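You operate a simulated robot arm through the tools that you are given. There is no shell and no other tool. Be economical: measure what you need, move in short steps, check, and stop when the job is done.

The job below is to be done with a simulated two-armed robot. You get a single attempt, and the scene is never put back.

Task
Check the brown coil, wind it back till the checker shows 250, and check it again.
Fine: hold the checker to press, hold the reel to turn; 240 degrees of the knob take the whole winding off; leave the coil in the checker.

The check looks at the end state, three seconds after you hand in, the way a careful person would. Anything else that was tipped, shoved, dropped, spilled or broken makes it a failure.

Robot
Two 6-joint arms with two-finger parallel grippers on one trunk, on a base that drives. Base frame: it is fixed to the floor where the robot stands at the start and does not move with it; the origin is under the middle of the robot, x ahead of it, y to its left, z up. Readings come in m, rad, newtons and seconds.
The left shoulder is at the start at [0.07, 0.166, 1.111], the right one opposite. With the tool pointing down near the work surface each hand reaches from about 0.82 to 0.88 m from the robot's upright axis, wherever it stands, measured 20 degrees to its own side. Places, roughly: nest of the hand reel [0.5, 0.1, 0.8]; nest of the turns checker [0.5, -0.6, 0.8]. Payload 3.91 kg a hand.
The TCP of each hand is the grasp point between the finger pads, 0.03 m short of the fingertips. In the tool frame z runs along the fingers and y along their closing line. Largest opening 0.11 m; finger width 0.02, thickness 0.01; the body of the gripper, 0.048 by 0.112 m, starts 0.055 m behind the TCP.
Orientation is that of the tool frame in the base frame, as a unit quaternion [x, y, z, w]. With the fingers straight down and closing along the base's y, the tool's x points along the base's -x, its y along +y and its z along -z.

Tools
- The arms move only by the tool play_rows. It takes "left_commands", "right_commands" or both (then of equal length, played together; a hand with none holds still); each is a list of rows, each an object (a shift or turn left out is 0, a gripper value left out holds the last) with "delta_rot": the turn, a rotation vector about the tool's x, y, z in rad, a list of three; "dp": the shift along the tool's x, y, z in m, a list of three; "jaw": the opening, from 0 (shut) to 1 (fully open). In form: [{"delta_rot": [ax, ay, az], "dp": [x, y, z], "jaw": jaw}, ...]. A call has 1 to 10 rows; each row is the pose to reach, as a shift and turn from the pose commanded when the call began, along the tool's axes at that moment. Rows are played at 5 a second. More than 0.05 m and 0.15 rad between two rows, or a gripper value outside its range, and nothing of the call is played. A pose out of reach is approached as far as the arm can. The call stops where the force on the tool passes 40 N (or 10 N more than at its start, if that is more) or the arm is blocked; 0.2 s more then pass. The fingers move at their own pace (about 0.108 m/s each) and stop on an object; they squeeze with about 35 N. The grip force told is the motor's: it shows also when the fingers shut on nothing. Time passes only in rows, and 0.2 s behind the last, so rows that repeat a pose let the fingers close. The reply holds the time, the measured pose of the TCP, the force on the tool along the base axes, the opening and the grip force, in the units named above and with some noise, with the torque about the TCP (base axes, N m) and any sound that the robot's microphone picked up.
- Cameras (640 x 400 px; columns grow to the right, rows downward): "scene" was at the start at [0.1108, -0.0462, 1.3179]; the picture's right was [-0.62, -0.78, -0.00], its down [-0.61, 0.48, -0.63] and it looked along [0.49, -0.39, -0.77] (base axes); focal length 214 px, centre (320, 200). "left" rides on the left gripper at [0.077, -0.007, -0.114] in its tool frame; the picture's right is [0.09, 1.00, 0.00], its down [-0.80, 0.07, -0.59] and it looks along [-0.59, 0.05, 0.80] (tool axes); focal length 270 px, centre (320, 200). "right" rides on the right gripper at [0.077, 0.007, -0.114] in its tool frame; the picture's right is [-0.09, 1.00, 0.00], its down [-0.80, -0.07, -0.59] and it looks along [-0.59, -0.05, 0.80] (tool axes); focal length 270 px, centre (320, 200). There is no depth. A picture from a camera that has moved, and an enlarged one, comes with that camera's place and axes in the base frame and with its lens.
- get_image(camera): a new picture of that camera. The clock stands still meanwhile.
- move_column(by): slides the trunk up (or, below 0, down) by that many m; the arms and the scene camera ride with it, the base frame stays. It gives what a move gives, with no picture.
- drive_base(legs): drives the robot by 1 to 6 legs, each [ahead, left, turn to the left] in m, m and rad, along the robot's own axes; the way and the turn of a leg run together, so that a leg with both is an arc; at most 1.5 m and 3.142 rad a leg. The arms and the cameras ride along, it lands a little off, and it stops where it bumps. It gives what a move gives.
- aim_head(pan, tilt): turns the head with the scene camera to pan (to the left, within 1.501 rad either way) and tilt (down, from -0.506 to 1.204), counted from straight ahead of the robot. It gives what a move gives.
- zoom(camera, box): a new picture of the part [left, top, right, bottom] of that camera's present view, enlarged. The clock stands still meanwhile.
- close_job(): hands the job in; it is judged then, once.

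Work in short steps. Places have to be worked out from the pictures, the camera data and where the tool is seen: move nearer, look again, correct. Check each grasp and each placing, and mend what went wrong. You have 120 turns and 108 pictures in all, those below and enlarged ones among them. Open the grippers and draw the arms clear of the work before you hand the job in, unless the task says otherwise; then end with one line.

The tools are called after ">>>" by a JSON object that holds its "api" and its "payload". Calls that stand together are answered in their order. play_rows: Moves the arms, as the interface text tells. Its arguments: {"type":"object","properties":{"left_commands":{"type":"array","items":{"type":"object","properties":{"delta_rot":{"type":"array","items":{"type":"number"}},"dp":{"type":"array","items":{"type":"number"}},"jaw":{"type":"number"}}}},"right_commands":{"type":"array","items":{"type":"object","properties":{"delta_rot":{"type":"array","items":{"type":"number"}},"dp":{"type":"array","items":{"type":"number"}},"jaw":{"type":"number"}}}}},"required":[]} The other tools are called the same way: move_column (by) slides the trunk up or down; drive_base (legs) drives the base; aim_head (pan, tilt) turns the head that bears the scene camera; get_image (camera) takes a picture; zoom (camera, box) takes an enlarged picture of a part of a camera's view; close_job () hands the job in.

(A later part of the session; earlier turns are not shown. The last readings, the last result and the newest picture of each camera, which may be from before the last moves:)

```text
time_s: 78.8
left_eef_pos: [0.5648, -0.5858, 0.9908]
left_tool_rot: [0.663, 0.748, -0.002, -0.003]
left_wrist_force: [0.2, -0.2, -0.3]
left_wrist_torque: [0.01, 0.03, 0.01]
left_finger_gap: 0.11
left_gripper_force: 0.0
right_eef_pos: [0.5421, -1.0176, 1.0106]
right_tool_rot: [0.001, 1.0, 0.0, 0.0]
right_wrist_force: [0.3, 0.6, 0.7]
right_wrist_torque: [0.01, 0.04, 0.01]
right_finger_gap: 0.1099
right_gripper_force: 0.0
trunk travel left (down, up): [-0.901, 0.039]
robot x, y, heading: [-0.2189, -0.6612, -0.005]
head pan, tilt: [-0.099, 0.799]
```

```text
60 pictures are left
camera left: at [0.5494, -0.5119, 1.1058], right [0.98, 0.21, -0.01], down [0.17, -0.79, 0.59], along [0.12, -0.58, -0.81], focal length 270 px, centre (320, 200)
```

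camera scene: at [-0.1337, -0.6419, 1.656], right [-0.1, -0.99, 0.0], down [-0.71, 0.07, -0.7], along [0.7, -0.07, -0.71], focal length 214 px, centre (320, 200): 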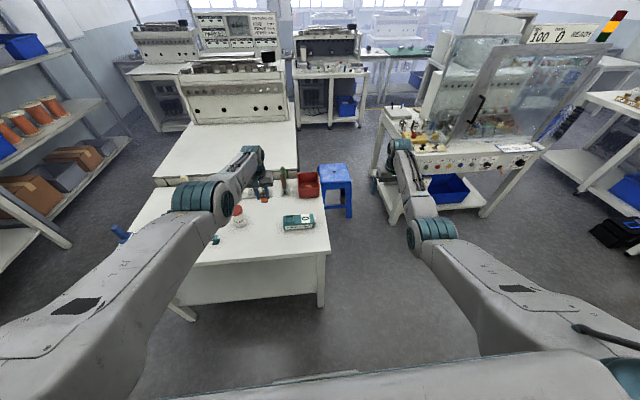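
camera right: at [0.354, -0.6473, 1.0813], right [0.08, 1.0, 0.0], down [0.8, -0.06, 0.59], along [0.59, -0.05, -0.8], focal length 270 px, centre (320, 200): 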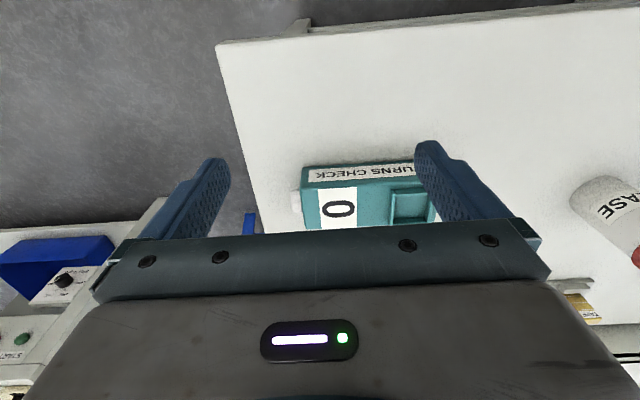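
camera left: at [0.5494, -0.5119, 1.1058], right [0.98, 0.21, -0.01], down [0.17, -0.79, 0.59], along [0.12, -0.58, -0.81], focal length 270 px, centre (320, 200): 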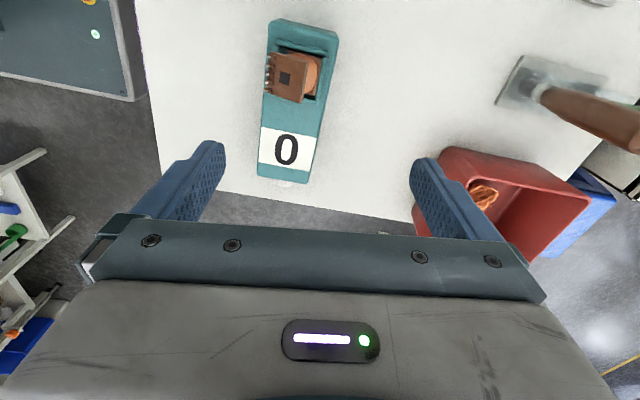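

The checker's centre line is near x 0.54. I finish the turn, centre over (0.539, −0.622), and lower partway.

>>> {"api": "play_rows", "payload": {"left_commands": [{"delta_rot": [0, 0, 0.06], "dp": [-0.016, -0.015, 0]}, {"delta_rot": [0, 0, 0.12], "dp": [-0.033, -0.03, 0]}, {"delta_rot": [0, 0, 0.12], "dp": [-0.033, -0.03, 0]}]}}

>>> {"api": "move_column", "payload": {"by": -0.085}}

>>> {"api": "get_image", "payload": {"camera": "left"}}

```text
time_s: 79.6
left_eef_pos: [0.5393, -0.6225, 0.9932]
left_tool_rot: [0.707, 0.707, -0.002, -0.003]
left_wrist_force: [-0.4, 0.1, 0.0]
left_wrist_torque: [0.01, -0.02, -0.03]
left_finger_gap: 0.1102
left_gripper_force: 0.1
right_eef_pos: [0.5408, -1.0176, 1.0107]
right_tool_rot: [0.001, 1.0, 0.0, 0.0]
right_wrist_force: [-0.1, -0.6, 0.1]
right_wrist_torque: [0.0, 0.03, 0.02]
right_finger_gap: 0.1099
right_gripper_force: 0.1
trunk travel left (down, up): [-0.901, 0.039]
robot x, y, heading: [-0.2182, -0.66, -0.006]
head pan, tilt: [-0.099, 0.799]
```

```text
time_s: 80.8
left_eef_pos: [0.5405, -0.6217, 0.9083]
left_tool_rot: [0.706, 0.708, -0.002, -0.002]
left_wrist_force: [-0.4, 0.0, -0.1]
left_wrist_torque: [0.0, 0.0, -0.02]
left_finger_gap: 0.1099
left_gripper_force: 0.0
right_eef_pos: [0.5412, -1.0169, 0.9254]
right_tool_rot: [0.001, 1.0, 0.0, 0.0]
right_wrist_force: [0.3, -0.2, 0.1]
right_wrist_torque: [0.03, 0.01, 0.01]
right_finger_gap: 0.1099
right_gripper_force: 0.0
trunk travel left (down, up): [-0.816, 0.124]
robot x, y, heading: [-0.2203, -0.6571, -0.004]
head pan, tilt: [-0.099, 0.799]
```

```text
59 pictures are left
camera left: at [0.5323, -0.5463, 1.022], right [1.0, 0.09, -0.01], down [0.08, -0.8, 0.59], along [0.05, -0.59, -0.81], focal length 270 px, centre (320, 200)
```

left: 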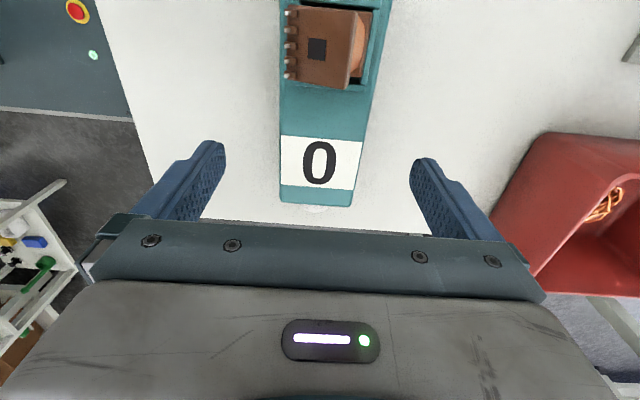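

The body is centred under the open fingers. The coil looks possibly tilted in the nest; I zoom to check.

>>> {"api": "zoom", "payload": {"camera": "left", "box": [250, 0, 410, 100]}}

>>> {"api": "zoom", "payload": {"camera": "scene", "box": [240, 160, 340, 222]}}

```text
4.00 times, centred on (330, 50) of left
camera zoom: at [0.5323, -0.5463, 1.022], right [1.0, 0.09, -0.01], down [0.08, -0.8, 0.59], along [0.05, -0.59, -0.81], focal length 1081 px, centre (280, 800)
```

zoom: 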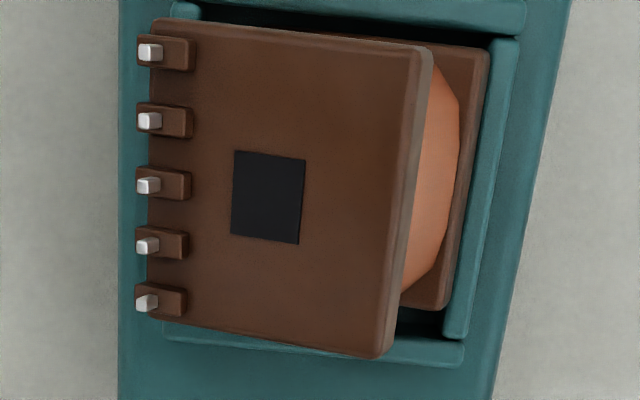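

```text
6.40 times, centred on (290, 191) of scene
camera zoom: at [-0.0864, -0.6675, 1.5348], right [-0.1, -0.99, 0.0], down [-0.71, 0.07, -0.7], along [0.69, -0.07, -0.72], focal length 1373 px, centre (512, 258)
```

zoom: 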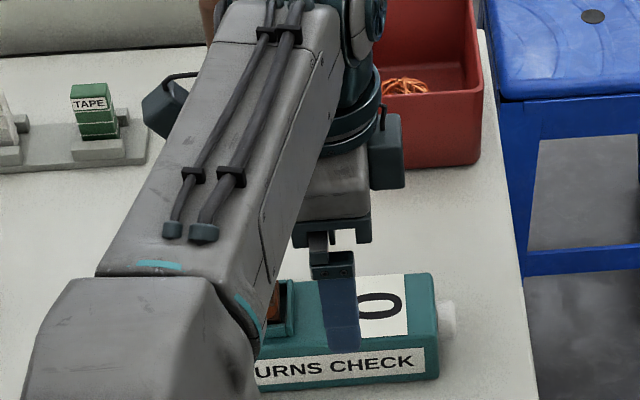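

The coil leans about 20° toward −x in the nest. With the fingers now closing along x, I centre them on the nest and squeeze the top upright.

>>> {"api": "play_rows", "payload": {"left_commands": [{"dp": [0.03, 0.002, -0.01]}, {"dp": [0.057, 0.003, -0.01]}, {"dp": [0.057, 0.003, 0.0], "jaw": 0.6}, {"dp": [0.057, 0.003, 0.01], "jaw": 0.45}, {"dp": [0.057, 0.003, 0.01], "jaw": 0.37}, {"dp": [0.057, 0.003, 0.01], "jaw": 0.33}]}}

>>> {"api": "zoom", "payload": {"camera": "left", "box": [220, 80, 420, 230]}}

```text
time_s: 82.2
left_eef_pos: [0.5421, -0.5656, 0.8978]
left_tool_rot: [0.706, 0.708, -0.002, -0.003]
left_wrist_force: [-0.9, 0.1, 0.2]
left_wrist_torque: [-0.01, 0.03, 0.03]
left_finger_gap: 0.0363
left_gripper_force: 0.0
right_eef_pos: [0.5409, -1.0188, 0.9258]
right_tool_rot: [0.002, 1.0, 0.0, -0.001]
right_wrist_force: [-0.1, 0.6, -0.5]
right_wrist_torque: [-0.02, 0.0, 0.0]
right_finger_gap: 0.11
right_gripper_force: 0.0
trunk travel left (down, up): [-0.816, 0.124]
robot x, y, heading: [-0.2217, -0.6618, -0.001]
head pan, tilt: [-0.099, 0.799]
```

```text
2.67 times, centred on (320, 155) of left
camera zoom: at [0.5355, -0.4894, 1.0117], right [1.0, 0.09, -0.01], down [0.08, -0.8, 0.59], along [0.05, -0.59, -0.81], focal length 721 px, centre (320, 320)
```

zoom: 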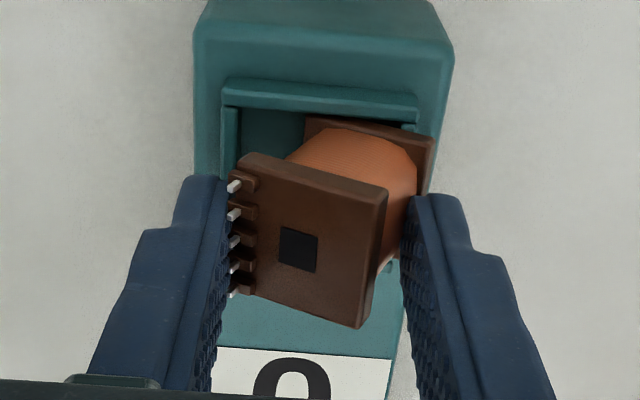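

The bottom flange's far edge rests on the far rim. Closing fully along x, near pad on the top flange and far pad on the bottom one, should rotate it upright and square in the grip.

>>> {"api": "play_rows", "payload": {"left_commands": [{"dp": [0, 0, 0.003]}, {"dp": [0, 0, 0.003], "jaw": 0.28}, {"dp": [0, 0, 0.003], "jaw": 0.22}, {"dp": [0, 0, 0.003], "jaw": 0.2}, {"dp": [0, 0, 0.003], "jaw": 0.2}]}}

>>> {"api": "zoom", "payload": {"camera": "left", "box": [220, 80, 420, 230]}}

```text
time_s: 83.5
left_eef_pos: [0.5423, -0.566, 0.8962]
left_tool_rot: [0.706, 0.708, -0.001, -0.002]
left_wrist_force: [-1.5, -0.2, 2.7]
left_wrist_torque: [-0.03, -0.03, -0.02]
left_finger_gap: 0.0279
left_gripper_force: 34.9
right_eef_pos: [0.5407, -1.0189, 0.9266]
right_tool_rot: [0.001, 1.0, 0.0, 0.0]
right_wrist_force: [-0.3, -0.4, 0.1]
right_wrist_torque: [0.01, -0.06, -0.01]
right_finger_gap: 0.1103
right_gripper_force: 0.0
trunk travel left (down, up): [-0.816, 0.124]
robot x, y, heading: [-0.2195, -0.6616, -0.006]
head pan, tilt: [-0.099, 0.799]
```

```text
2.67 times, centred on (320, 155) of left
camera zoom: at [0.5353, -0.4899, 1.0096], right [1.0, 0.09, -0.01], down [0.08, -0.8, 0.59], along [0.05, -0.59, -0.81], focal length 721 px, centre (320, 320)
```

zoom: 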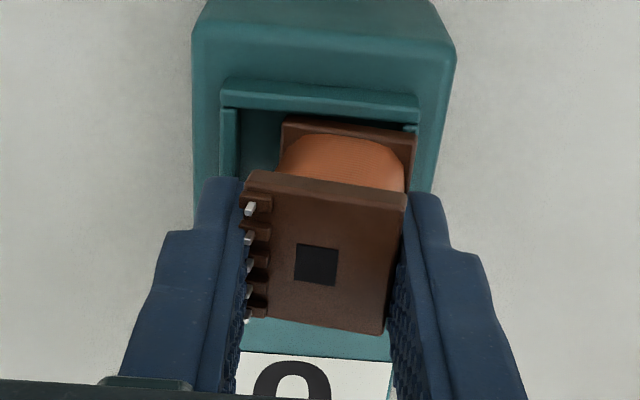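

Much better, about 8° of tilt left. Nest centre is x ≈0.539 while the coil's bottom is at ≈0.547, so I lift 1 cm, shift 7 mm toward −x, and look.

>>> {"api": "play_rows", "payload": {"left_commands": [{"dp": [0, 0, -0.006]}, {"dp": [0, 0, -0.012]}, {"dp": [0, -0.004, -0.012]}, {"dp": [0, -0.007, -0.012]}, {"dp": [0, -0.007, -0.012]}]}}

>>> {"api": "zoom", "payload": {"camera": "left", "box": [220, 80, 420, 230]}}

```text
time_s: 84.7
left_eef_pos: [0.5353, -0.5669, 0.9064]
left_tool_rot: [0.706, 0.708, -0.001, -0.003]
left_wrist_force: [0.3, 0.7, 0.3]
left_wrist_torque: [0.03, 0.02, -0.02]
left_finger_gap: 0.0288
left_gripper_force: 34.8
right_eef_pos: [0.5409, -1.0177, 0.925]
right_tool_rot: [0.002, 1.0, 0.0, 0.0]
right_wrist_force: [0.4, -1.3, -0.5]
right_wrist_torque: [0.0, -0.04, -0.01]
right_finger_gap: 0.1097
right_gripper_force: 0.1
trunk travel left (down, up): [-0.816, 0.124]
robot x, y, heading: [-0.2191, -0.6573, -0.005]
head pan, tilt: [-0.099, 0.799]
```

```text
2.67 times, centred on (320, 155) of left
camera zoom: at [0.5289, -0.4896, 1.0206], right [1.0, 0.09, -0.01], down [0.08, -0.8, 0.59], along [0.05, -0.59, -0.81], focal length 721 px, centre (320, 320)
```

zoom: 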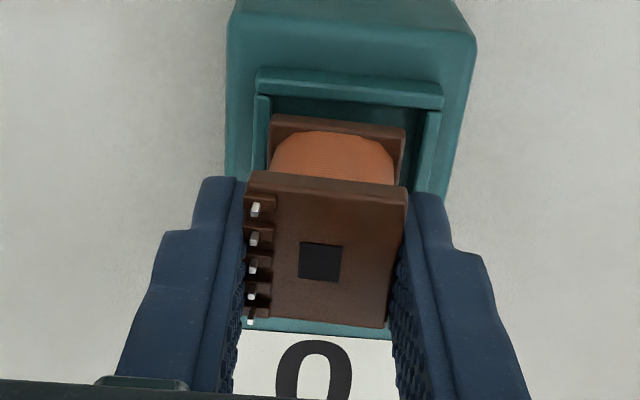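

Now upright and almost square. Bottom flange needs about +2.5 mm x and −4 mm y to centre; I apply that and lower gently.

>>> {"api": "play_rows", "payload": {"left_commands": [{"dp": [-0.004, 0.0025, 0]}, {"dp": [-0.004, 0.0025, 0.005]}, {"dp": [-0.004, 0.0025, 0.009]}, {"dp": [-0.004, 0.0025, 0.012]}, {"dp": [-0.004, 0.0025, 0.012]}]}}

>>> {"api": "zoom", "payload": {"camera": "left", "box": [220, 80, 420, 230]}}

```text
time_s: 85.8
left_eef_pos: [0.5365, -0.5698, 0.8941]
left_tool_rot: [0.707, 0.707, -0.002, -0.003]
left_wrist_force: [0.3, -0.3, -0.1]
left_wrist_torque: [-0.01, 0.0, -0.01]
left_finger_gap: 0.0289
left_gripper_force: 35.5
right_eef_pos: [0.5412, -1.0189, 0.925]
right_tool_rot: [0.0, 1.0, 0.0, 0.0]
right_wrist_force: [-0.1, -0.4, 0.3]
right_wrist_torque: [0.04, -0.02, -0.01]
right_finger_gap: 0.1102
right_gripper_force: 0.1
trunk travel left (down, up): [-0.816, 0.124]
robot x, y, heading: [-0.2185, -0.6564, -0.003]
head pan, tilt: [-0.099, 0.799]
```

```text
2.67 times, centred on (320, 155) of left
camera zoom: at [0.5303, -0.4933, 1.0083], right [1.0, 0.09, -0.01], down [0.08, -0.8, 0.59], along [0.05, -0.59, -0.81], focal length 721 px, centre (320, 320)
```

zoom: 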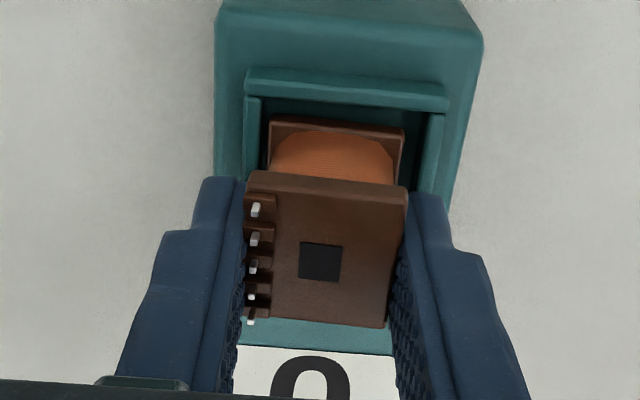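

No contact yet, and the flange is between the walls; slight +x bias left. I trim 1.5 mm and lower further until contact.

>>> {"api": "play_rows", "payload": {"left_commands": [{"dp": [0, 0.0015, 0.001]}, {"dp": [0, 0.0015, 0.004]}, {"dp": [0, 0.0015, 0.007]}, {"dp": [0, 0.0015, 0.01]}]}}

>>> {"api": "zoom", "payload": {"camera": "left", "box": [220, 80, 420, 230]}}

```text
time_s: 86.8
left_eef_pos: [0.5391, -0.5688, 0.891]
left_tool_rot: [0.706, 0.708, 0.0, -0.001]
left_wrist_force: [4.3, 1.9, 17.1]
left_wrist_torque: [0.08, 0.1, -0.07]
left_finger_gap: 0.0288
left_gripper_force: 35.1
right_eef_pos: [0.5394, -1.0188, 0.9284]
right_tool_rot: [0.001, 1.0, 0.0, 0.002]
right_wrist_force: [-0.7, 0.0, 0.0]
right_wrist_torque: [-0.02, 0.0, -0.02]
right_finger_gap: 0.1101
right_gripper_force: 0.1
trunk travel left (down, up): [-0.816, 0.124]
robot x, y, heading: [-0.2153, -0.6588, -0.004]
head pan, tilt: [-0.099, 0.799]
```

```text
2.67 times, centred on (320, 155) of left
camera zoom: at [0.5312, -0.4936, 1.0034], right [1.0, 0.09, 0.0], down [0.07, -0.8, 0.59], along [0.05, -0.59, -0.81], focal length 721 px, centre (320, 320)
```

zoom: 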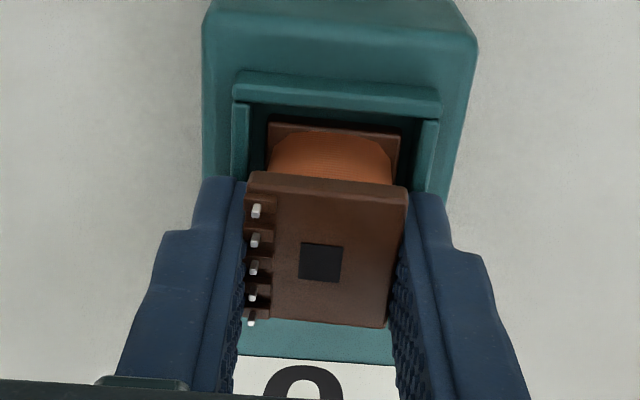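

The flange is inside the walls and bottoming out. I release and look.

>>> {"api": "play_rows", "payload": {"left_commands": [{"dp": [0, 0, -0.004]}, {"dp": [0, 0, -0.004], "jaw": 0.35}, {"dp": [0, 0, -0.004], "jaw": 0.45}, {"dp": [0, 0, -0.03], "jaw": 0.6}, {"dp": [0, 0, -0.055], "jaw": 0.6}]}}

>>> {"api": "zoom", "payload": {"camera": "left", "box": [220, 80, 420, 230]}}

```text
time_s: 88.0
left_eef_pos: [0.5372, -0.5696, 0.9395]
left_tool_rot: [0.707, 0.708, -0.002, -0.003]
left_wrist_force: [-0.6, -0.1, -0.6]
left_wrist_torque: [0.0, -0.02, 0.01]
left_finger_gap: 0.0659
left_gripper_force: 0.2
right_eef_pos: [0.5409, -1.0181, 0.9257]
right_tool_rot: [0.001, 1.0, 0.0, 0.001]
right_wrist_force: [0.4, -1.1, 0.0]
right_wrist_torque: [-0.02, -0.01, 0.03]
right_finger_gap: 0.1101
right_gripper_force: 0.0
trunk travel left (down, up): [-0.816, 0.124]
robot x, y, heading: [-0.2161, -0.6621, -0.002]
head pan, tilt: [-0.099, 0.799]
```

```text
2.67 times, centred on (320, 155) of left
camera zoom: at [0.5303, -0.4937, 1.0534], right [1.0, 0.09, -0.01], down [0.08, -0.8, 0.59], along [0.05, -0.59, -0.81], focal length 721 px, centre (320, 320)
```

zoom: 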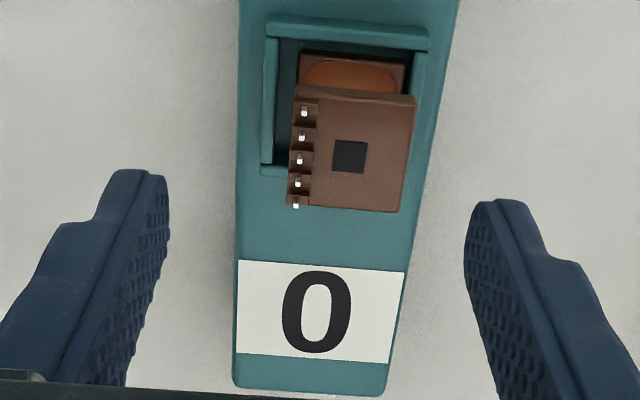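

The coil now stands upright inside the nest. I move to the body next to the display, lower, and grip the checker.

>>> {"api": "play_rows", "payload": {"left_commands": [{"dp": [-0.027, 0.002, 0], "jaw": 1.0}, {"dp": [-0.054, 0.003, 0]}, {"dp": [-0.054, 0.003, 0.04]}, {"dp": [-0.054, 0.003, 0.08]}, {"dp": [-0.054, 0.003, 0.082], "jaw": 0.75}, {"dp": [-0.054, 0.003, 0.082], "jaw": 0.65}, {"dp": [-0.054, 0.003, 0.082], "jaw": 0.55}, {"dp": [-0.054, 0.003, 0.082], "jaw": 0.45}, {"dp": [-0.054, 0.003, 0.082], "jaw": 0.45}]}}

>>> {"api": "get_image", "payload": {"camera": "left"}}

```text
time_s: 90.0
left_eef_pos: [0.5418, -0.6241, 0.8589]
left_tool_rot: [0.707, 0.708, -0.002, -0.004]
left_wrist_force: [0.8, 0.6, 0.3]
left_wrist_torque: [-0.17, -0.08, 0.02]
left_finger_gap: 0.0595
left_gripper_force: 34.7
right_eef_pos: [0.5422, -1.0188, 0.925]
right_tool_rot: [0.001, 1.0, 0.0, 0.0]
right_wrist_force: [0.1, -0.4, 0.5]
right_wrist_torque: [0.05, 0.05, -0.01]
right_finger_gap: 0.1098
right_gripper_force: 0.1
trunk travel left (down, up): [-0.816, 0.124]
robot x, y, heading: [-0.217, -0.6639, -0.006]
head pan, tilt: [-0.099, 0.799]
```

```text
50 pictures are left
camera left: at [0.5352, -0.5478, 0.972], right [1.0, 0.09, -0.01], down [0.08, -0.8, 0.59], along [0.05, -0.59, -0.81], focal length 270 px, centre (320, 200)
```

left: 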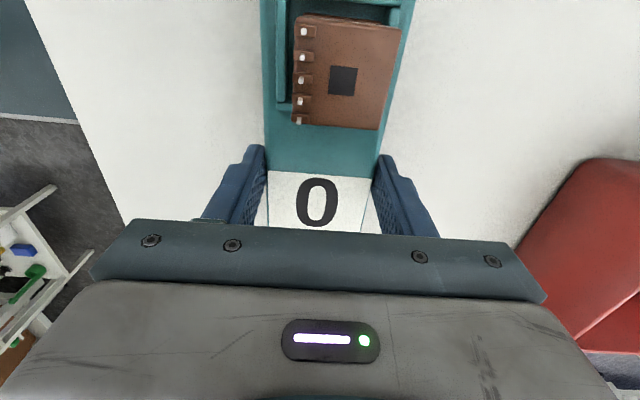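

Held firmly (gap 0.0595), and the display stays visible in this camera. Now I turn the right hand 90° with fingers shut so its narrow side can push the button along +y.

>>> {"api": "play_rows", "payload": {"right_commands": [{"delta_rot": [0, 0, -0.149], "jaw": 0}, {"delta_rot": [0, 0, -0.298]}, {"delta_rot": [0, 0, -0.447]}, {"delta_rot": [0, 0, -0.596]}, {"delta_rot": [0, 0, -0.745]}, {"delta_rot": [0, 0, -0.894]}, {"delta_rot": [0, 0, -1.043]}, {"delta_rot": [0, 0, -1.192]}, {"delta_rot": [0, 0, -1.341]}, {"delta_rot": [0, 0, -1.49]}]}}

```text
time_s: 92.2
left_eef_pos: [0.5409, -0.624, 0.8576]
left_tool_rot: [0.707, 0.707, -0.002, -0.004]
left_wrist_force: [0.5, 1.3, -0.6]
left_wrist_torque: [0.05, -0.09, 0.0]
left_finger_gap: 0.0596
left_gripper_force: 34.9
right_eef_pos: [0.5405, -1.0179, 0.9264]
right_tool_rot: [-0.678, 0.735, 0.001, 0.0]
right_wrist_force: [1.1, 1.0, -0.4]
right_wrist_torque: [-0.02, 0.02, 0.01]
right_finger_gap: 0.0
right_gripper_force: 34.3
trunk travel left (down, up): [-0.816, 0.124]
robot x, y, heading: [-0.2197, -0.659, -0.004]
head pan, tilt: [-0.099, 0.799]
```

I bring the right hand to 5 cm from the button at button height.

>>> {"api": "play_rows", "payload": {"right_commands": [{"dp": [-0.045, 0.0036, 0], "delta_rot": [0, 0, -0.04]}, {"dp": [-0.09, 0.0073, 0], "delta_rot": [0, 0, -0.081]}, {"dp": [-0.135, 0.011, 0.015], "delta_rot": [0, 0, -0.081]}, {"dp": [-0.177, 0.0145, 0.035], "delta_rot": [0, 0, -0.081]}, {"dp": [-0.22, 0.018, 0.055], "delta_rot": [0, 0, -0.081]}, {"dp": [-0.262, 0.0213, 0.072], "delta_rot": [0, 0, -0.081]}, {"dp": [-0.262, 0.0213, 0.072], "delta_rot": [0, 0, -0.081]}]}}

>>> {"api": "get_image", "payload": {"camera": "right"}}

```text
time_s: 93.8
left_eef_pos: [0.5425, -0.6242, 0.8584]
left_tool_rot: [0.706, 0.708, -0.002, -0.003]
left_wrist_force: [0.7, 0.4, 0.0]
left_wrist_torque: [-0.1, -0.07, 0.04]
left_finger_gap: 0.0594
left_gripper_force: 34.9
right_eef_pos: [0.5418, -0.7577, 0.8529]
right_tool_rot: [-0.706, 0.708, 0.0, 0.0]
right_wrist_force: [-0.7, 0.3, 0.2]
right_wrist_torque: [0.05, -0.02, 0.01]
right_finger_gap: 0.0
right_gripper_force: 35.2
trunk travel left (down, up): [-0.816, 0.124]
robot x, y, heading: [-0.2194, -0.6586, 0.001]
head pan, tilt: [-0.099, 0.799]
```

```text
49 pictures are left
camera right: at [0.5344, -0.8344, 0.9694], right [-1.0, 0.09, 0.0], down [0.07, 0.8, 0.6], along [0.05, 0.59, -0.8], focal length 270 px, centre (320, 200)
```

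right: 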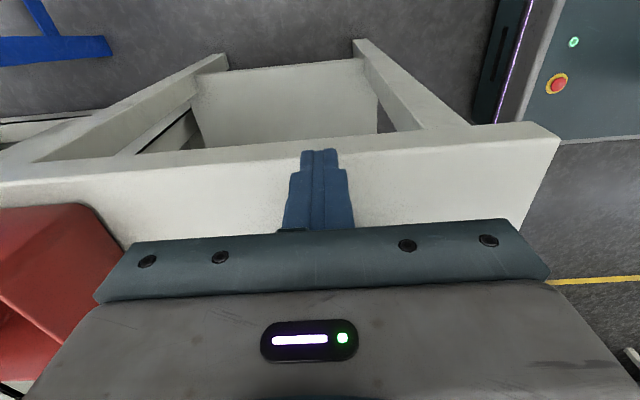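

Aligned with x 0.542. I push in +y in small steps until the button is pressed.

>>> {"api": "play_rows", "payload": {"right_commands": [{"dp": [-0.025, 0, 0]}, {"dp": [-0.042, 0, 0]}, {"dp": [-0.048, 0, 0]}, {"dp": [-0.052, 0, 0]}, {"dp": [-0.056, 0, 0]}, {"dp": [-0.06, 0, 0]}]}}

>>> {"api": "zoom", "payload": {"camera": "left", "box": [220, 0, 420, 240]}}

```text
time_s: 95.0
left_eef_pos: [0.5422, -0.6179, 0.8578]
left_tool_rot: [0.705, 0.709, 0.0, -0.004]
left_wrist_force: [-3.4, 1.4, 3.5]
left_wrist_torque: [-0.51, -0.09, -0.16]
left_finger_gap: 0.0592
left_gripper_force: 34.7
right_eef_pos: [0.5443, -0.7088, 0.8544]
right_tool_rot: [-0.705, 0.71, -0.004, -0.001]
right_wrist_force: [1.0, -2.3, 0.0]
right_wrist_torque: [0.24, 0.14, -0.04]
right_finger_gap: 0.0004
right_gripper_force: 35.1
trunk travel left (down, up): [-0.816, 0.124]
robot x, y, heading: [-0.2199, -0.6636, -0.002]
head pan, tilt: [-0.099, 0.799]
stopped in row 5 (right hand): the force on the tool passed its limit at 44 N (the readings are from after the stop); the commanded pose is now the measured one
```

```text
1.67 times, centred on (320, 120) of left
camera zoom: at [0.5354, -0.5425, 0.9727], right [1.0, 0.09, 0.0], down [0.08, -0.8, 0.59], along [0.05, -0.59, -0.81], focal length 450 px, centre (320, 333)
```

zoom: 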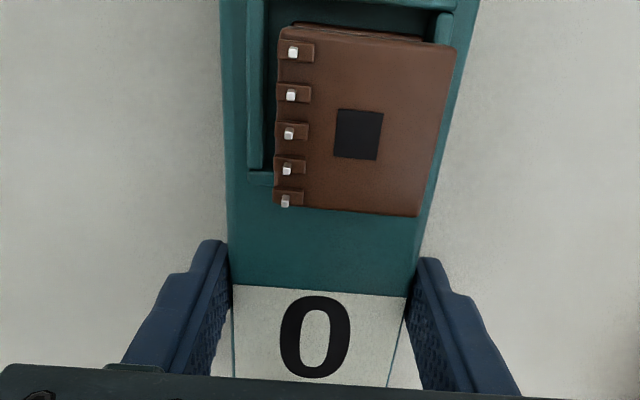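

The push passed 44 N but the display still reads 0. I look at the button and the fingertips from the head camera.

>>> {"api": "zoom", "payload": {"camera": "scene", "box": [270, 170, 350, 230]}}

```text
6.67 times, centred on (310, 200) of scene
camera zoom: at [-0.0876, -0.6673, 1.5349], right [-0.1, -0.99, 0.0], down [-0.71, 0.07, -0.7], along [0.69, -0.07, -0.72], focal length 1430 px, centre (387, 200)
```

zoom: 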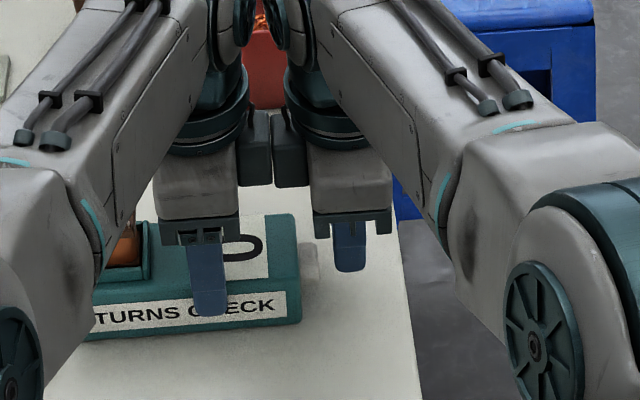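

The wrist boxes of the two hands collided; the fingertip never reached the button. I back the right hand off and regrip the checker with the left hand nearer the nest (y ≈ −0.597), leaving room.

>>> {"api": "play_rows", "payload": {"right_commands": [{"dp": [0.02, 0, 0]}, {"dp": [0.04, 0, 0]}]}}

>>> {"api": "play_rows", "payload": {"left_commands": [{"jaw": 0.65}, {"jaw": 0.7}, {"dp": [0.012, 0, 0]}, {"dp": [0.024, 0, 0]}, {"dp": [0.024, 0, 0], "jaw": 0.55}, {"dp": [0.024, 0, 0], "jaw": 0.45}, {"dp": [0.024, 0, 0], "jaw": 0.45}]}}

>>> {"api": "zoom", "payload": {"camera": "left", "box": [180, 0, 460, 240]}}

```text
time_s: 95.6
left_eef_pos: [0.5433, -0.6185, 0.8595]
left_tool_rot: [0.705, 0.71, 0.001, -0.005]
left_wrist_force: [-1.1, 0.9, 3.5]
left_wrist_torque: [-0.36, -0.07, -0.02]
left_finger_gap: 0.0595
left_gripper_force: 35.3
right_eef_pos: [0.5428, -0.7497, 0.8535]
right_tool_rot: [-0.704, 0.71, -0.004, -0.001]
right_wrist_force: [-0.6, -0.4, -0.2]
right_wrist_torque: [-0.01, 0.0, 0.0]
right_finger_gap: 0.0
right_gripper_force: 35.0
trunk travel left (down, up): [-0.816, 0.124]
robot x, y, heading: [-0.2143, -0.6633, 0.002]
head pan, tilt: [-0.099, 0.799]
```

```text
time_s: 97.2
left_eef_pos: [0.5423, -0.5929, 0.8586]
left_tool_rot: [0.704, 0.71, 0.0, -0.006]
left_wrist_force: [-0.2, 0.2, 0.3]
left_wrist_torque: [-0.03, -0.06, -0.03]
left_finger_gap: 0.0595
left_gripper_force: 35.5
right_eef_pos: [0.542, -0.7482, 0.8524]
right_tool_rot: [-0.705, 0.709, -0.003, -0.001]
right_wrist_force: [0.6, 0.4, 0.2]
right_wrist_torque: [0.02, 0.01, 0.01]
right_finger_gap: 0.0
right_gripper_force: 35.0
trunk travel left (down, up): [-0.816, 0.124]
robot x, y, heading: [-0.2192, -0.6581, -0.004]
head pan, tilt: [-0.099, 0.799]
```

```text
1.67 times, centred on (320, 120) of left
camera zoom: at [0.5359, -0.5179, 0.9719], right [1.0, 0.09, -0.01], down [0.08, -0.8, 0.59], along [0.05, -0.59, -0.81], focal length 450 px, centre (320, 333)
```

zoom: 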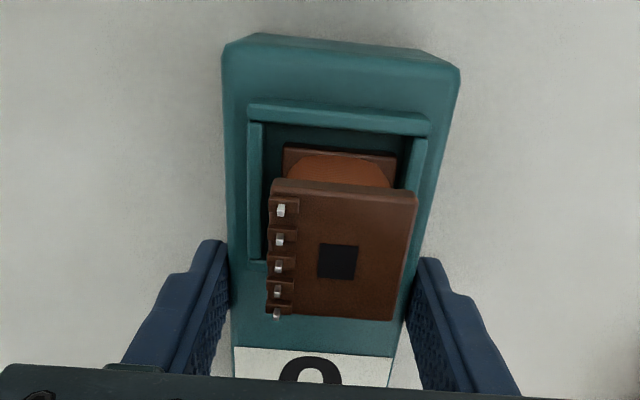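

Regripped with room. I push the button again.

>>> {"api": "play_rows", "payload": {"right_commands": [{"dp": [-0.025, 0, 0]}, {"dp": [-0.04, 0, 0]}, {"dp": [-0.045, 0, 0]}, {"dp": [-0.049, 0, 0]}, {"dp": [-0.052, 0, 0]}, {"dp": [-0.055, 0, 0]}, {"dp": [-0.058, 0, 0]}]}}

>>> {"api": "zoom", "payload": {"camera": "scene", "box": [270, 170, 350, 230]}}

```text
time_s: 98.8
left_eef_pos: [0.5421, -0.5932, 0.8575]
left_tool_rot: [0.705, 0.709, 0.001, -0.006]
left_wrist_force: [-1.6, 4.6, 1.9]
left_wrist_torque: [-0.23, -0.06, -0.16]
left_finger_gap: 0.0593
left_gripper_force: 35.0
right_eef_pos: [0.5396, -0.6931, 0.8551]
right_tool_rot: [-0.705, 0.71, -0.003, -0.002]
right_wrist_force: [2.2, -6.4, 0.1]
right_wrist_torque: [-0.13, -0.07, -0.01]
right_finger_gap: 0.0
right_gripper_force: 34.8
right hand out of reach, approached as far as the arm can: row 6, 7
trunk travel left (down, up): [-0.816, 0.124]
robot x, y, heading: [-0.2165, -0.6627, -0.005]
head pan, tilt: [-0.099, 0.799]
heard: click
```

```text
6.67 times, centred on (310, 200) of scene
camera zoom: at [-0.0866, -0.6678, 1.5348], right [-0.1, -0.99, 0.0], down [-0.71, 0.07, -0.7], along [0.69, -0.07, -0.72], focal length 1430 px, centre (387, 200)
```

zoom: 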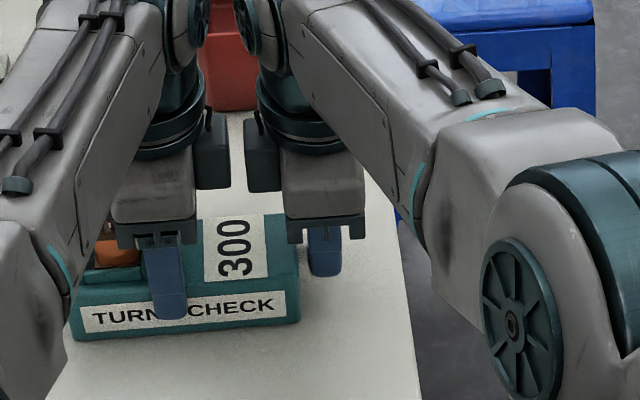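

Click — the checker shows 300. So 50 of 300 must come off: 1/6 of 240° = 40° of the knob. I retreat the right hand, open the left, and rise to move over the coil.

>>> {"api": "play_rows", "payload": {"right_commands": [{"dp": [0.02, 0, 0]}, {"dp": [0.05, 0, 0]}, {"dp": [0.09, 0, -0.01]}, {"dp": [0.13, 0, -0.03]}, {"dp": [0.17, 0, -0.05]}, {"dp": [0.2, 0, -0.07]}], "left_commands": [{"jaw": 0.54}, {"jaw": 0.7}, {"jaw": 1.0}, {"dp": [0, 0, -0.03], "jaw": 1.0}, {"dp": [0, 0, -0.055]}, {"dp": [0.034, 0.001, -0.055]}]}}

>>> {"api": "zoom", "payload": {"camera": "left", "box": [200, 60, 440, 240]}}

```text
time_s: 100.2
left_eef_pos: [0.5454, -0.5577, 0.9119]
left_tool_rot: [0.704, 0.71, 0.0, -0.004]
left_wrist_force: [0.5, 0.3, 0.6]
left_wrist_torque: [0.03, -0.05, -0.02]
left_finger_gap: 0.1099
left_gripper_force: 0.1
right_eef_pos: [0.5404, -0.8907, 0.9236]
right_tool_rot: [-0.705, 0.709, -0.003, -0.002]
right_wrist_force: [0.1, 0.8, 0.1]
right_wrist_torque: [-0.01, 0.05, -0.03]
right_finger_gap: 0.0
right_gripper_force: 34.8
trunk travel left (down, up): [-0.816, 0.124]
robot x, y, heading: [-0.2155, -0.6623, -0.003]
head pan, tilt: [-0.099, 0.799]
```

```text
2.22 times, centred on (320, 150) of left
camera zoom: at [0.5378, -0.4832, 1.0264], right [1.0, 0.09, -0.01], down [0.08, -0.8, 0.59], along [0.05, -0.59, -0.81], focal length 601 px, centre (320, 311)
```

zoom: 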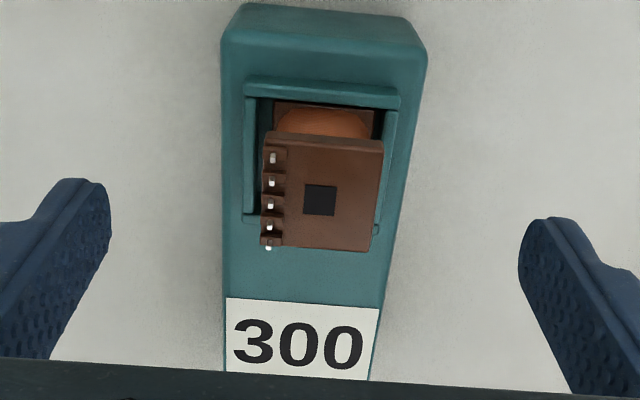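

I centre on the coil (about (0.5435, −0.551)), lower, and grip its upper half.

>>> {"api": "play_rows", "payload": {"left_commands": [{"dp": [0.005, -0.002, 0], "jaw": 0.6}, {"dp": [0.005, -0.002, 0.013], "jaw": 0.5}, {"dp": [0.005, -0.002, 0.013], "jaw": 0.35}, {"dp": [0.005, -0.002, 0.013], "jaw": 0.2}, {"dp": [0.005, -0.002, 0.013], "jaw": 0.2}, {"dp": [0.005, -0.002, -0.01], "jaw": 0.2}, {"dp": [0.005, -0.002, -0.035], "jaw": 0.2}]}}

>>> {"api": "zoom", "payload": {"camera": "left", "box": [200, 60, 440, 240]}}

```text
time_s: 101.8
left_eef_pos: [0.5397, -0.5562, 0.9481]
left_tool_rot: [0.705, 0.709, 0.001, -0.004]
left_wrist_force: [0.2, 0.1, 0.3]
left_wrist_torque: [0.0, -0.01, -0.01]
left_finger_gap: 0.0285
left_gripper_force: 35.2
right_eef_pos: [0.5387, -0.8924, 0.9234]
right_tool_rot: [-0.705, 0.709, -0.003, -0.001]
right_wrist_force: [0.1, 0.4, 0.7]
right_wrist_torque: [0.02, -0.03, 0.02]
right_finger_gap: 0.0
right_gripper_force: 35.1
trunk travel left (down, up): [-0.816, 0.124]
robot x, y, heading: [-0.2181, -0.6556, -0.005]
head pan, tilt: [-0.099, 0.799]
```

```text
2.22 times, centred on (320, 150) of left
camera zoom: at [0.5322, -0.4806, 1.0627], right [1.0, 0.09, -0.01], down [0.08, -0.8, 0.59], along [0.05, -0.59, -0.81], focal length 601 px, centre (320, 311)
```

zoom: 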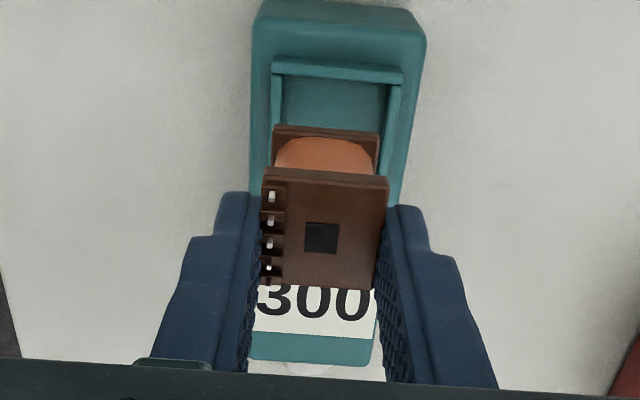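

The coil is held upright and squarely. I raise the trunk to clear the grease bottle and drive left to the reel.

>>> {"api": "move_column", "payload": {"by": 0.115}}

>>> {"api": "drive_base", "payload": {"legs": [[-0.01, 0.69, 0.004]]}}

>>> {"api": "get_image", "payload": {"camera": "left"}}

```text
time_s: 103.2
left_eef_pos: [0.541, -0.5562, 1.0617]
left_tool_rot: [0.704, 0.71, 0.0, -0.005]
left_wrist_force: [0.8, 0.0, -1.0]
left_wrist_torque: [0.04, 0.0, 0.0]
left_finger_gap: 0.0289
left_gripper_force: 35.1
right_eef_pos: [0.54, -0.8931, 1.0378]
right_tool_rot: [-0.705, 0.71, -0.003, -0.002]
right_wrist_force: [-2.0, -0.8, 0.4]
right_wrist_torque: [0.0, 0.01, 0.0]
right_finger_gap: 0.0
right_gripper_force: 35.1
trunk travel left (down, up): [-0.931, 0.009]
robot x, y, heading: [-0.2174, -0.6592, 0.0]
head pan, tilt: [-0.099, 0.799]
```

```text
time_s: 107.1
left_eef_pos: [0.5298, 0.1411, 1.0628]
left_tool_rot: [0.703, 0.711, 0.001, -0.005]
left_wrist_force: [-0.2, 0.0, -0.6]
left_wrist_torque: [0.03, 0.0, -0.03]
left_finger_gap: 0.0286
left_gripper_force: 35.3
right_eef_pos: [0.5322, -0.1971, 1.0384]
right_tool_rot: [-0.706, 0.708, -0.002, -0.001]
right_wrist_force: [0.3, 0.2, 0.0]
right_wrist_torque: [-0.03, -0.07, 0.0]
right_finger_gap: 0.0
right_gripper_force: 34.8
trunk travel left (down, up): [-0.931, 0.009]
robot x, y, heading: [-0.2251, 0.0356, 0.004]
head pan, tilt: [-0.099, 0.799]
```

```text
42 pictures are left
camera left: at [0.5234, 0.2157, 1.1774], right [1.0, 0.1, -0.01], down [0.08, -0.81, 0.59], along [0.05, -0.58, -0.81], focal length 270 px, centre (320, 200)
```

left: 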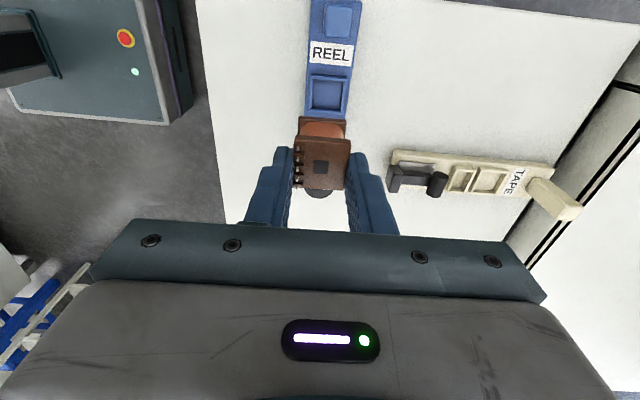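

The reel nest reads about (0.539, 0.132), the post near y 0.21. I move the coil over it and lower by trunk.

>>> {"api": "play_rows", "payload": {"left_commands": [{"dp": [-0.009, 0.005, 0]}, {"dp": [-0.0175, 0.009, 0]}, {"dp": [-0.0175, 0.009, 0]}]}}

>>> {"api": "move_column", "payload": {"by": -0.14}}

>>> {"api": "zoom", "payload": {"camera": "left", "box": [200, 20, 440, 220]}}

```text
time_s: 107.9
left_eef_pos: [0.5392, 0.1249, 1.0629]
left_tool_rot: [0.704, 0.71, 0.0, -0.005]
left_wrist_force: [-0.4, 0.3, 0.2]
left_wrist_torque: [-0.03, 0.01, 0.0]
left_finger_gap: 0.0286
left_gripper_force: 34.6
right_eef_pos: [0.5327, -0.195, 1.0374]
right_tool_rot: [-0.706, 0.709, -0.003, -0.002]
right_wrist_force: [-0.2, 0.7, 0.4]
right_wrist_torque: [0.01, 0.0, 0.01]
right_finger_gap: 0.0
right_gripper_force: 35.6
trunk travel left (down, up): [-0.931, 0.009]
robot x, y, heading: [-0.2265, 0.036, -0.002]
head pan, tilt: [-0.099, 0.799]
```

```text
time_s: 109.5
left_eef_pos: [0.5391, 0.1265, 0.9226]
left_tool_rot: [0.704, 0.71, 0.0, -0.005]
left_wrist_force: [0.3, 0.4, -0.2]
left_wrist_torque: [0.02, -0.02, -0.02]
left_finger_gap: 0.0288
left_gripper_force: 34.8
right_eef_pos: [0.5319, -0.1958, 0.8984]
right_tool_rot: [-0.706, 0.709, -0.002, -0.001]
right_wrist_force: [-1.1, 0.3, -0.1]
right_wrist_torque: [-0.01, 0.03, -0.05]
right_finger_gap: 0.0003
right_gripper_force: 34.7
trunk travel left (down, up): [-0.791, 0.149]
robot x, y, heading: [-0.2261, 0.034, -0.001]
head pan, tilt: [-0.099, 0.799]
```

```text
2.00 times, centred on (320, 120) of left
camera zoom: at [0.5321, 0.2, 1.0377], right [1.0, 0.1, -0.01], down [0.08, -0.8, 0.59], along [0.05, -0.59, -0.81], focal length 541 px, centre (320, 360)
```

zoom: 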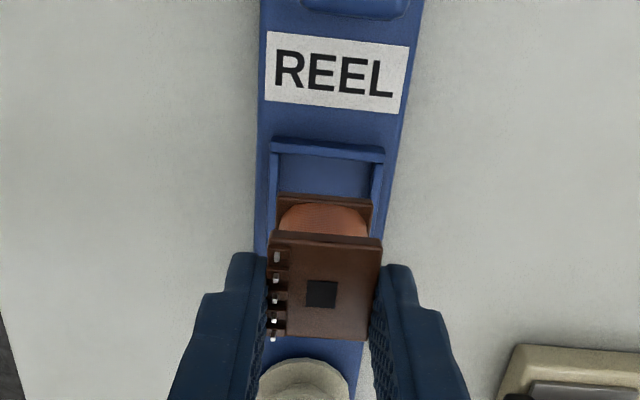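

x matches; y needs about −3 mm. I trim and lower by trunk most of the way.

>>> {"api": "play_rows", "payload": {"left_commands": [{"dp": [-0.0035, 0, 0]}, {"dp": [-0.0035, 0, 0]}]}}

>>> {"api": "move_column", "payload": {"by": -0.03}}

>>> {"api": "zoom", "payload": {"camera": "left", "box": [220, 70, 420, 230]}}

```text
time_s: 110.1
left_eef_pos: [0.5384, 0.1207, 0.9236]
left_tool_rot: [0.704, 0.71, 0.0, -0.005]
left_wrist_force: [-0.1, -0.3, -0.5]
left_wrist_torque: [0.02, 0.03, -0.01]
left_finger_gap: 0.0284
left_gripper_force: 34.6
right_eef_pos: [0.5315, -0.1966, 0.8978]
right_tool_rot: [-0.706, 0.708, -0.002, -0.001]
right_wrist_force: [0.3, -0.4, 0.4]
right_wrist_torque: [-0.04, 0.01, -0.02]
right_finger_gap: 0.0
right_gripper_force: 35.0
trunk travel left (down, up): [-0.791, 0.149]
robot x, y, heading: [-0.2258, 0.033, 0.002]
head pan, tilt: [-0.099, 0.799]
```

```text
time_s: 110.9
left_eef_pos: [0.5396, 0.121, 0.894]
left_tool_rot: [0.704, 0.71, 0.0, -0.005]
left_wrist_force: [0.4, -0.1, -0.7]
left_wrist_torque: [0.0, -0.02, 0.01]
left_finger_gap: 0.0287
left_gripper_force: 34.9
right_eef_pos: [0.5308, -0.1956, 0.8691]
right_tool_rot: [-0.706, 0.708, -0.003, -0.001]
right_wrist_force: [0.0, -0.1, 0.2]
right_wrist_torque: [0.02, -0.03, 0.0]
right_finger_gap: 0.0001
right_gripper_force: 34.7
trunk travel left (down, up): [-0.761, 0.179]
robot x, y, heading: [-0.2266, 0.0344, -0.002]
head pan, tilt: [-0.099, 0.799]
```

```text
2.50 times, centred on (320, 150) of left
camera zoom: at [0.5316, 0.1964, 1.0082], right [1.0, 0.1, -0.01], down [0.08, -0.8, 0.59], along [0.05, -0.59, -0.81], focal length 676 px, centre (320, 325)
```

zoom: 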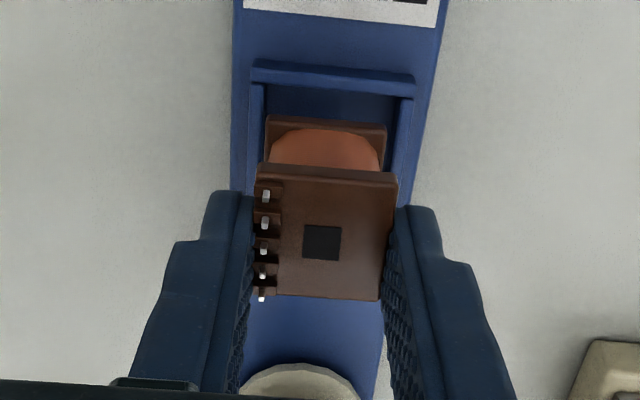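

Centred to about 1 mm. I shift +1 mm x and lower in small arm steps to contact.

>>> {"api": "play_rows", "payload": {"left_commands": [{"dp": [0, 0.001, 0.004]}, {"dp": [0, 0.001, 0.008]}, {"dp": [0, 0.001, 0.012]}, {"dp": [0, 0.001, 0.015]}, {"dp": [0, 0.001, 0.018]}, {"dp": [0, 0.001, 0.021]}]}}

>>> {"api": "zoom", "payload": {"camera": "left", "box": [220, 70, 420, 230]}}

```text
time_s: 112.3
left_eef_pos: [0.5395, 0.1215, 0.8718]
left_tool_rot: [0.704, 0.71, 0.0, -0.005]
left_wrist_force: [-0.9, 0.8, -0.8]
left_wrist_torque: [0.04, 0.04, -0.03]
left_finger_gap: 0.0287
left_gripper_force: 35.6
right_eef_pos: [0.5306, -0.1953, 0.8675]
right_tool_rot: [-0.706, 0.708, -0.003, -0.001]
right_wrist_force: [0.4, 0.2, -0.1]
right_wrist_torque: [0.0, 0.0, -0.01]
right_finger_gap: 0.0
right_gripper_force: 35.3
trunk travel left (down, up): [-0.761, 0.179]
robot x, y, heading: [-0.2236, 0.0324, 0.003]
head pan, tilt: [-0.099, 0.799]
```

```text
2.50 times, centred on (320, 150) of left
camera zoom: at [0.533, 0.1969, 0.9868], right [1.0, 0.1, -0.01], down [0.08, -0.8, 0.59], along [0.05, -0.59, -0.81], focal length 676 px, centre (320, 325)
```

zoom: 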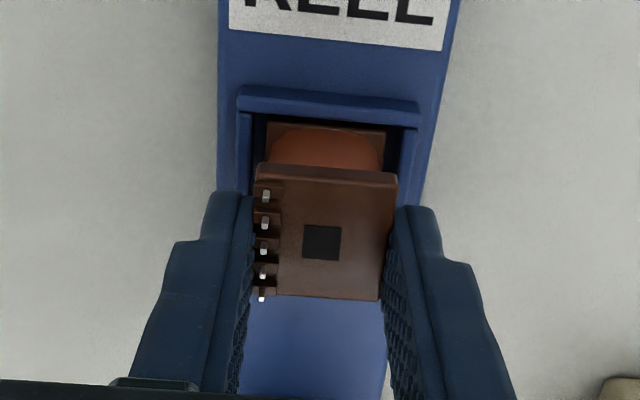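

It is entering the nest without contact force. A few more millimetres down.

>>> {"api": "play_rows", "payload": {"left_commands": [{"dp": [0, 0, 0.002]}, {"dp": [0, 0, 0.004]}, {"dp": [0, 0, 0.006]}, {"dp": [0, 0, 0.008]}]}}

```text
time_s: 113.3
left_eef_pos: [0.5386, 0.1205, 0.8701]
left_tool_rot: [0.704, 0.71, 0.003, -0.001]
left_wrist_force: [6.4, 2.3, 24.9]
left_wrist_torque: [0.13, -0.16, -0.01]
left_finger_gap: 0.0288
left_gripper_force: 34.4
right_eef_pos: [0.5287, -0.1959, 0.8721]
right_tool_rot: [-0.706, 0.708, -0.004, 0.0]
right_wrist_force: [-1.0, 0.6, -0.5]
right_wrist_torque: [-0.01, 0.01, 0.02]
right_finger_gap: 0.0
right_gripper_force: 34.5
trunk travel left (down, up): [-0.761, 0.179]
robot x, y, heading: [-0.2252, 0.0361, -0.002]
head pan, tilt: [-0.099, 0.799]
```

The coil has bottomed at the nest floor (25 N). I release, rise, and move over toward the post.

>>> {"api": "play_rows", "payload": {"left_commands": [{"dp": [0, 0, -0.004]}, {"dp": [0, 0, -0.004], "jaw": 0.4}, {"dp": [0, 0, -0.004], "jaw": 0.5}, {"dp": [0, 0, -0.04], "jaw": 0.6}, {"dp": [0, 0, -0.08], "jaw": 0.7}, {"dp": [0.04, 0, -0.08], "jaw": 0.8}, {"dp": [0.08, 0, -0.08], "jaw": 0.8}]}}

>>> {"api": "aim_head", "payload": {"pan": 0.0, "tilt": 0.75}}

>>> {"api": "zoom", "payload": {"camera": "scene", "box": [200, 130, 400, 260]}}

>>> {"api": "get_image", "payload": {"camera": "left"}}

```text
time_s: 114.9
left_eef_pos: [0.5402, 0.2026, 0.9453]
left_tool_rot: [0.704, 0.71, -0.001, -0.004]
left_wrist_force: [-0.7, 1.1, 0.7]
left_wrist_torque: [-0.02, 0.01, 0.01]
left_finger_gap: 0.0881
left_gripper_force: 0.1
right_eef_pos: [0.5329, -0.1945, 0.8683]
right_tool_rot: [-0.706, 0.709, -0.002, -0.003]
right_wrist_force: [0.7, -0.4, -0.1]
right_wrist_torque: [-0.02, -0.02, -0.02]
right_finger_gap: 0.0
right_gripper_force: 34.7
trunk travel left (down, up): [-0.761, 0.179]
robot x, y, heading: [-0.2267, 0.0323, -0.001]
head pan, tilt: [-0.099, 0.799]
```

```text
time_s: 115.5
left_eef_pos: [0.5393, 0.2002, 0.9448]
left_tool_rot: [0.704, 0.71, -0.001, -0.005]
left_wrist_force: [0.1, 0.4, 0.7]
left_wrist_torque: [0.02, 0.0, -0.04]
left_finger_gap: 0.0881
left_gripper_force: 0.1
right_eef_pos: [0.5311, -0.1949, 0.8679]
right_tool_rot: [-0.706, 0.708, -0.003, -0.002]
right_wrist_force: [-0.6, -0.9, 0.0]
right_wrist_torque: [0.01, 0.0, 0.02]
right_finger_gap: 0.0
right_gripper_force: 35.2
trunk travel left (down, up): [-0.761, 0.179]
robot x, y, heading: [-0.2242, 0.0322, -0.003]
head pan, tilt: [0.0, 0.75]
```

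```text
3.08 times, centred on (300, 195) of scene
camera zoom: at [-0.0928, 0.0353, 1.4838], right [0.0, -1.0, 0.0], down [-0.68, 0.0, -0.73], along [0.73, 0.0, -0.68], focal length 660 px, centre (382, 215)
```

zoom: 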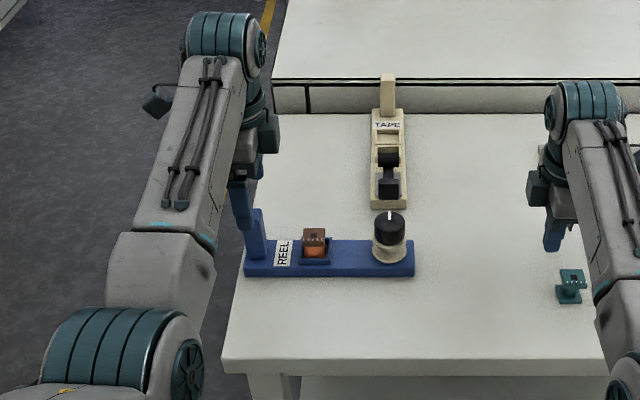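

```text
37 pictures are left
camera left: at [0.5321, 0.2761, 1.0596], right [1.0, 0.1, -0.01], down [0.08, -0.8, 0.59], along [0.05, -0.59, -0.81], focal length 270 px, centre (320, 200)
```

left: 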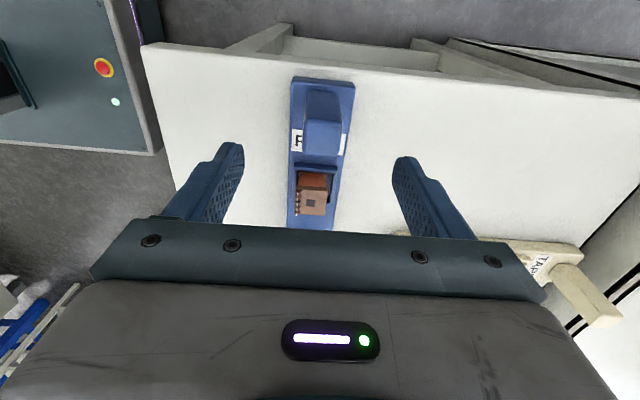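

The coil stands in the reel's nest and the knob mark points to +x. I lower the left hand over the post and grip it.

>>> {"api": "play_rows", "payload": {"left_commands": [{"dp": [0.006, -0.001, 0.02], "jaw": 0.8}, {"dp": [0.006, -0.001, 0.05]}, {"dp": [0.006, -0.001, 0.08]}, {"dp": [0.006, -0.001, 0.08], "jaw": 0.5}, {"dp": [0.006, -0.001, 0.08], "jaw": 0.3}, {"dp": [0.006, -0.001, 0.08], "jaw": 0.1}, {"dp": [0.006, -0.001, 0.08], "jaw": 0.1}]}}

```text
time_s: 117.2
left_eef_pos: [0.5383, 0.2069, 0.8669]
left_tool_rot: [0.704, 0.71, 0.001, -0.005]
left_wrist_force: [0.9, 0.7, 1.7]
left_wrist_torque: [0.01, -0.14, -0.05]
left_finger_gap: 0.0259
left_gripper_force: 34.7
right_eef_pos: [0.531, -0.1956, 0.8687]
right_tool_rot: [-0.706, 0.708, -0.003, -0.001]
right_wrist_force: [-0.4, -0.1, 0.5]
right_wrist_torque: [0.01, -0.01, 0.02]
right_finger_gap: 0.0
right_gripper_force: 35.1
trunk travel left (down, up): [-0.761, 0.179]
robot x, y, heading: [-0.2293, 0.0371, -0.0]
head pan, tilt: [0.0, 0.75]
```

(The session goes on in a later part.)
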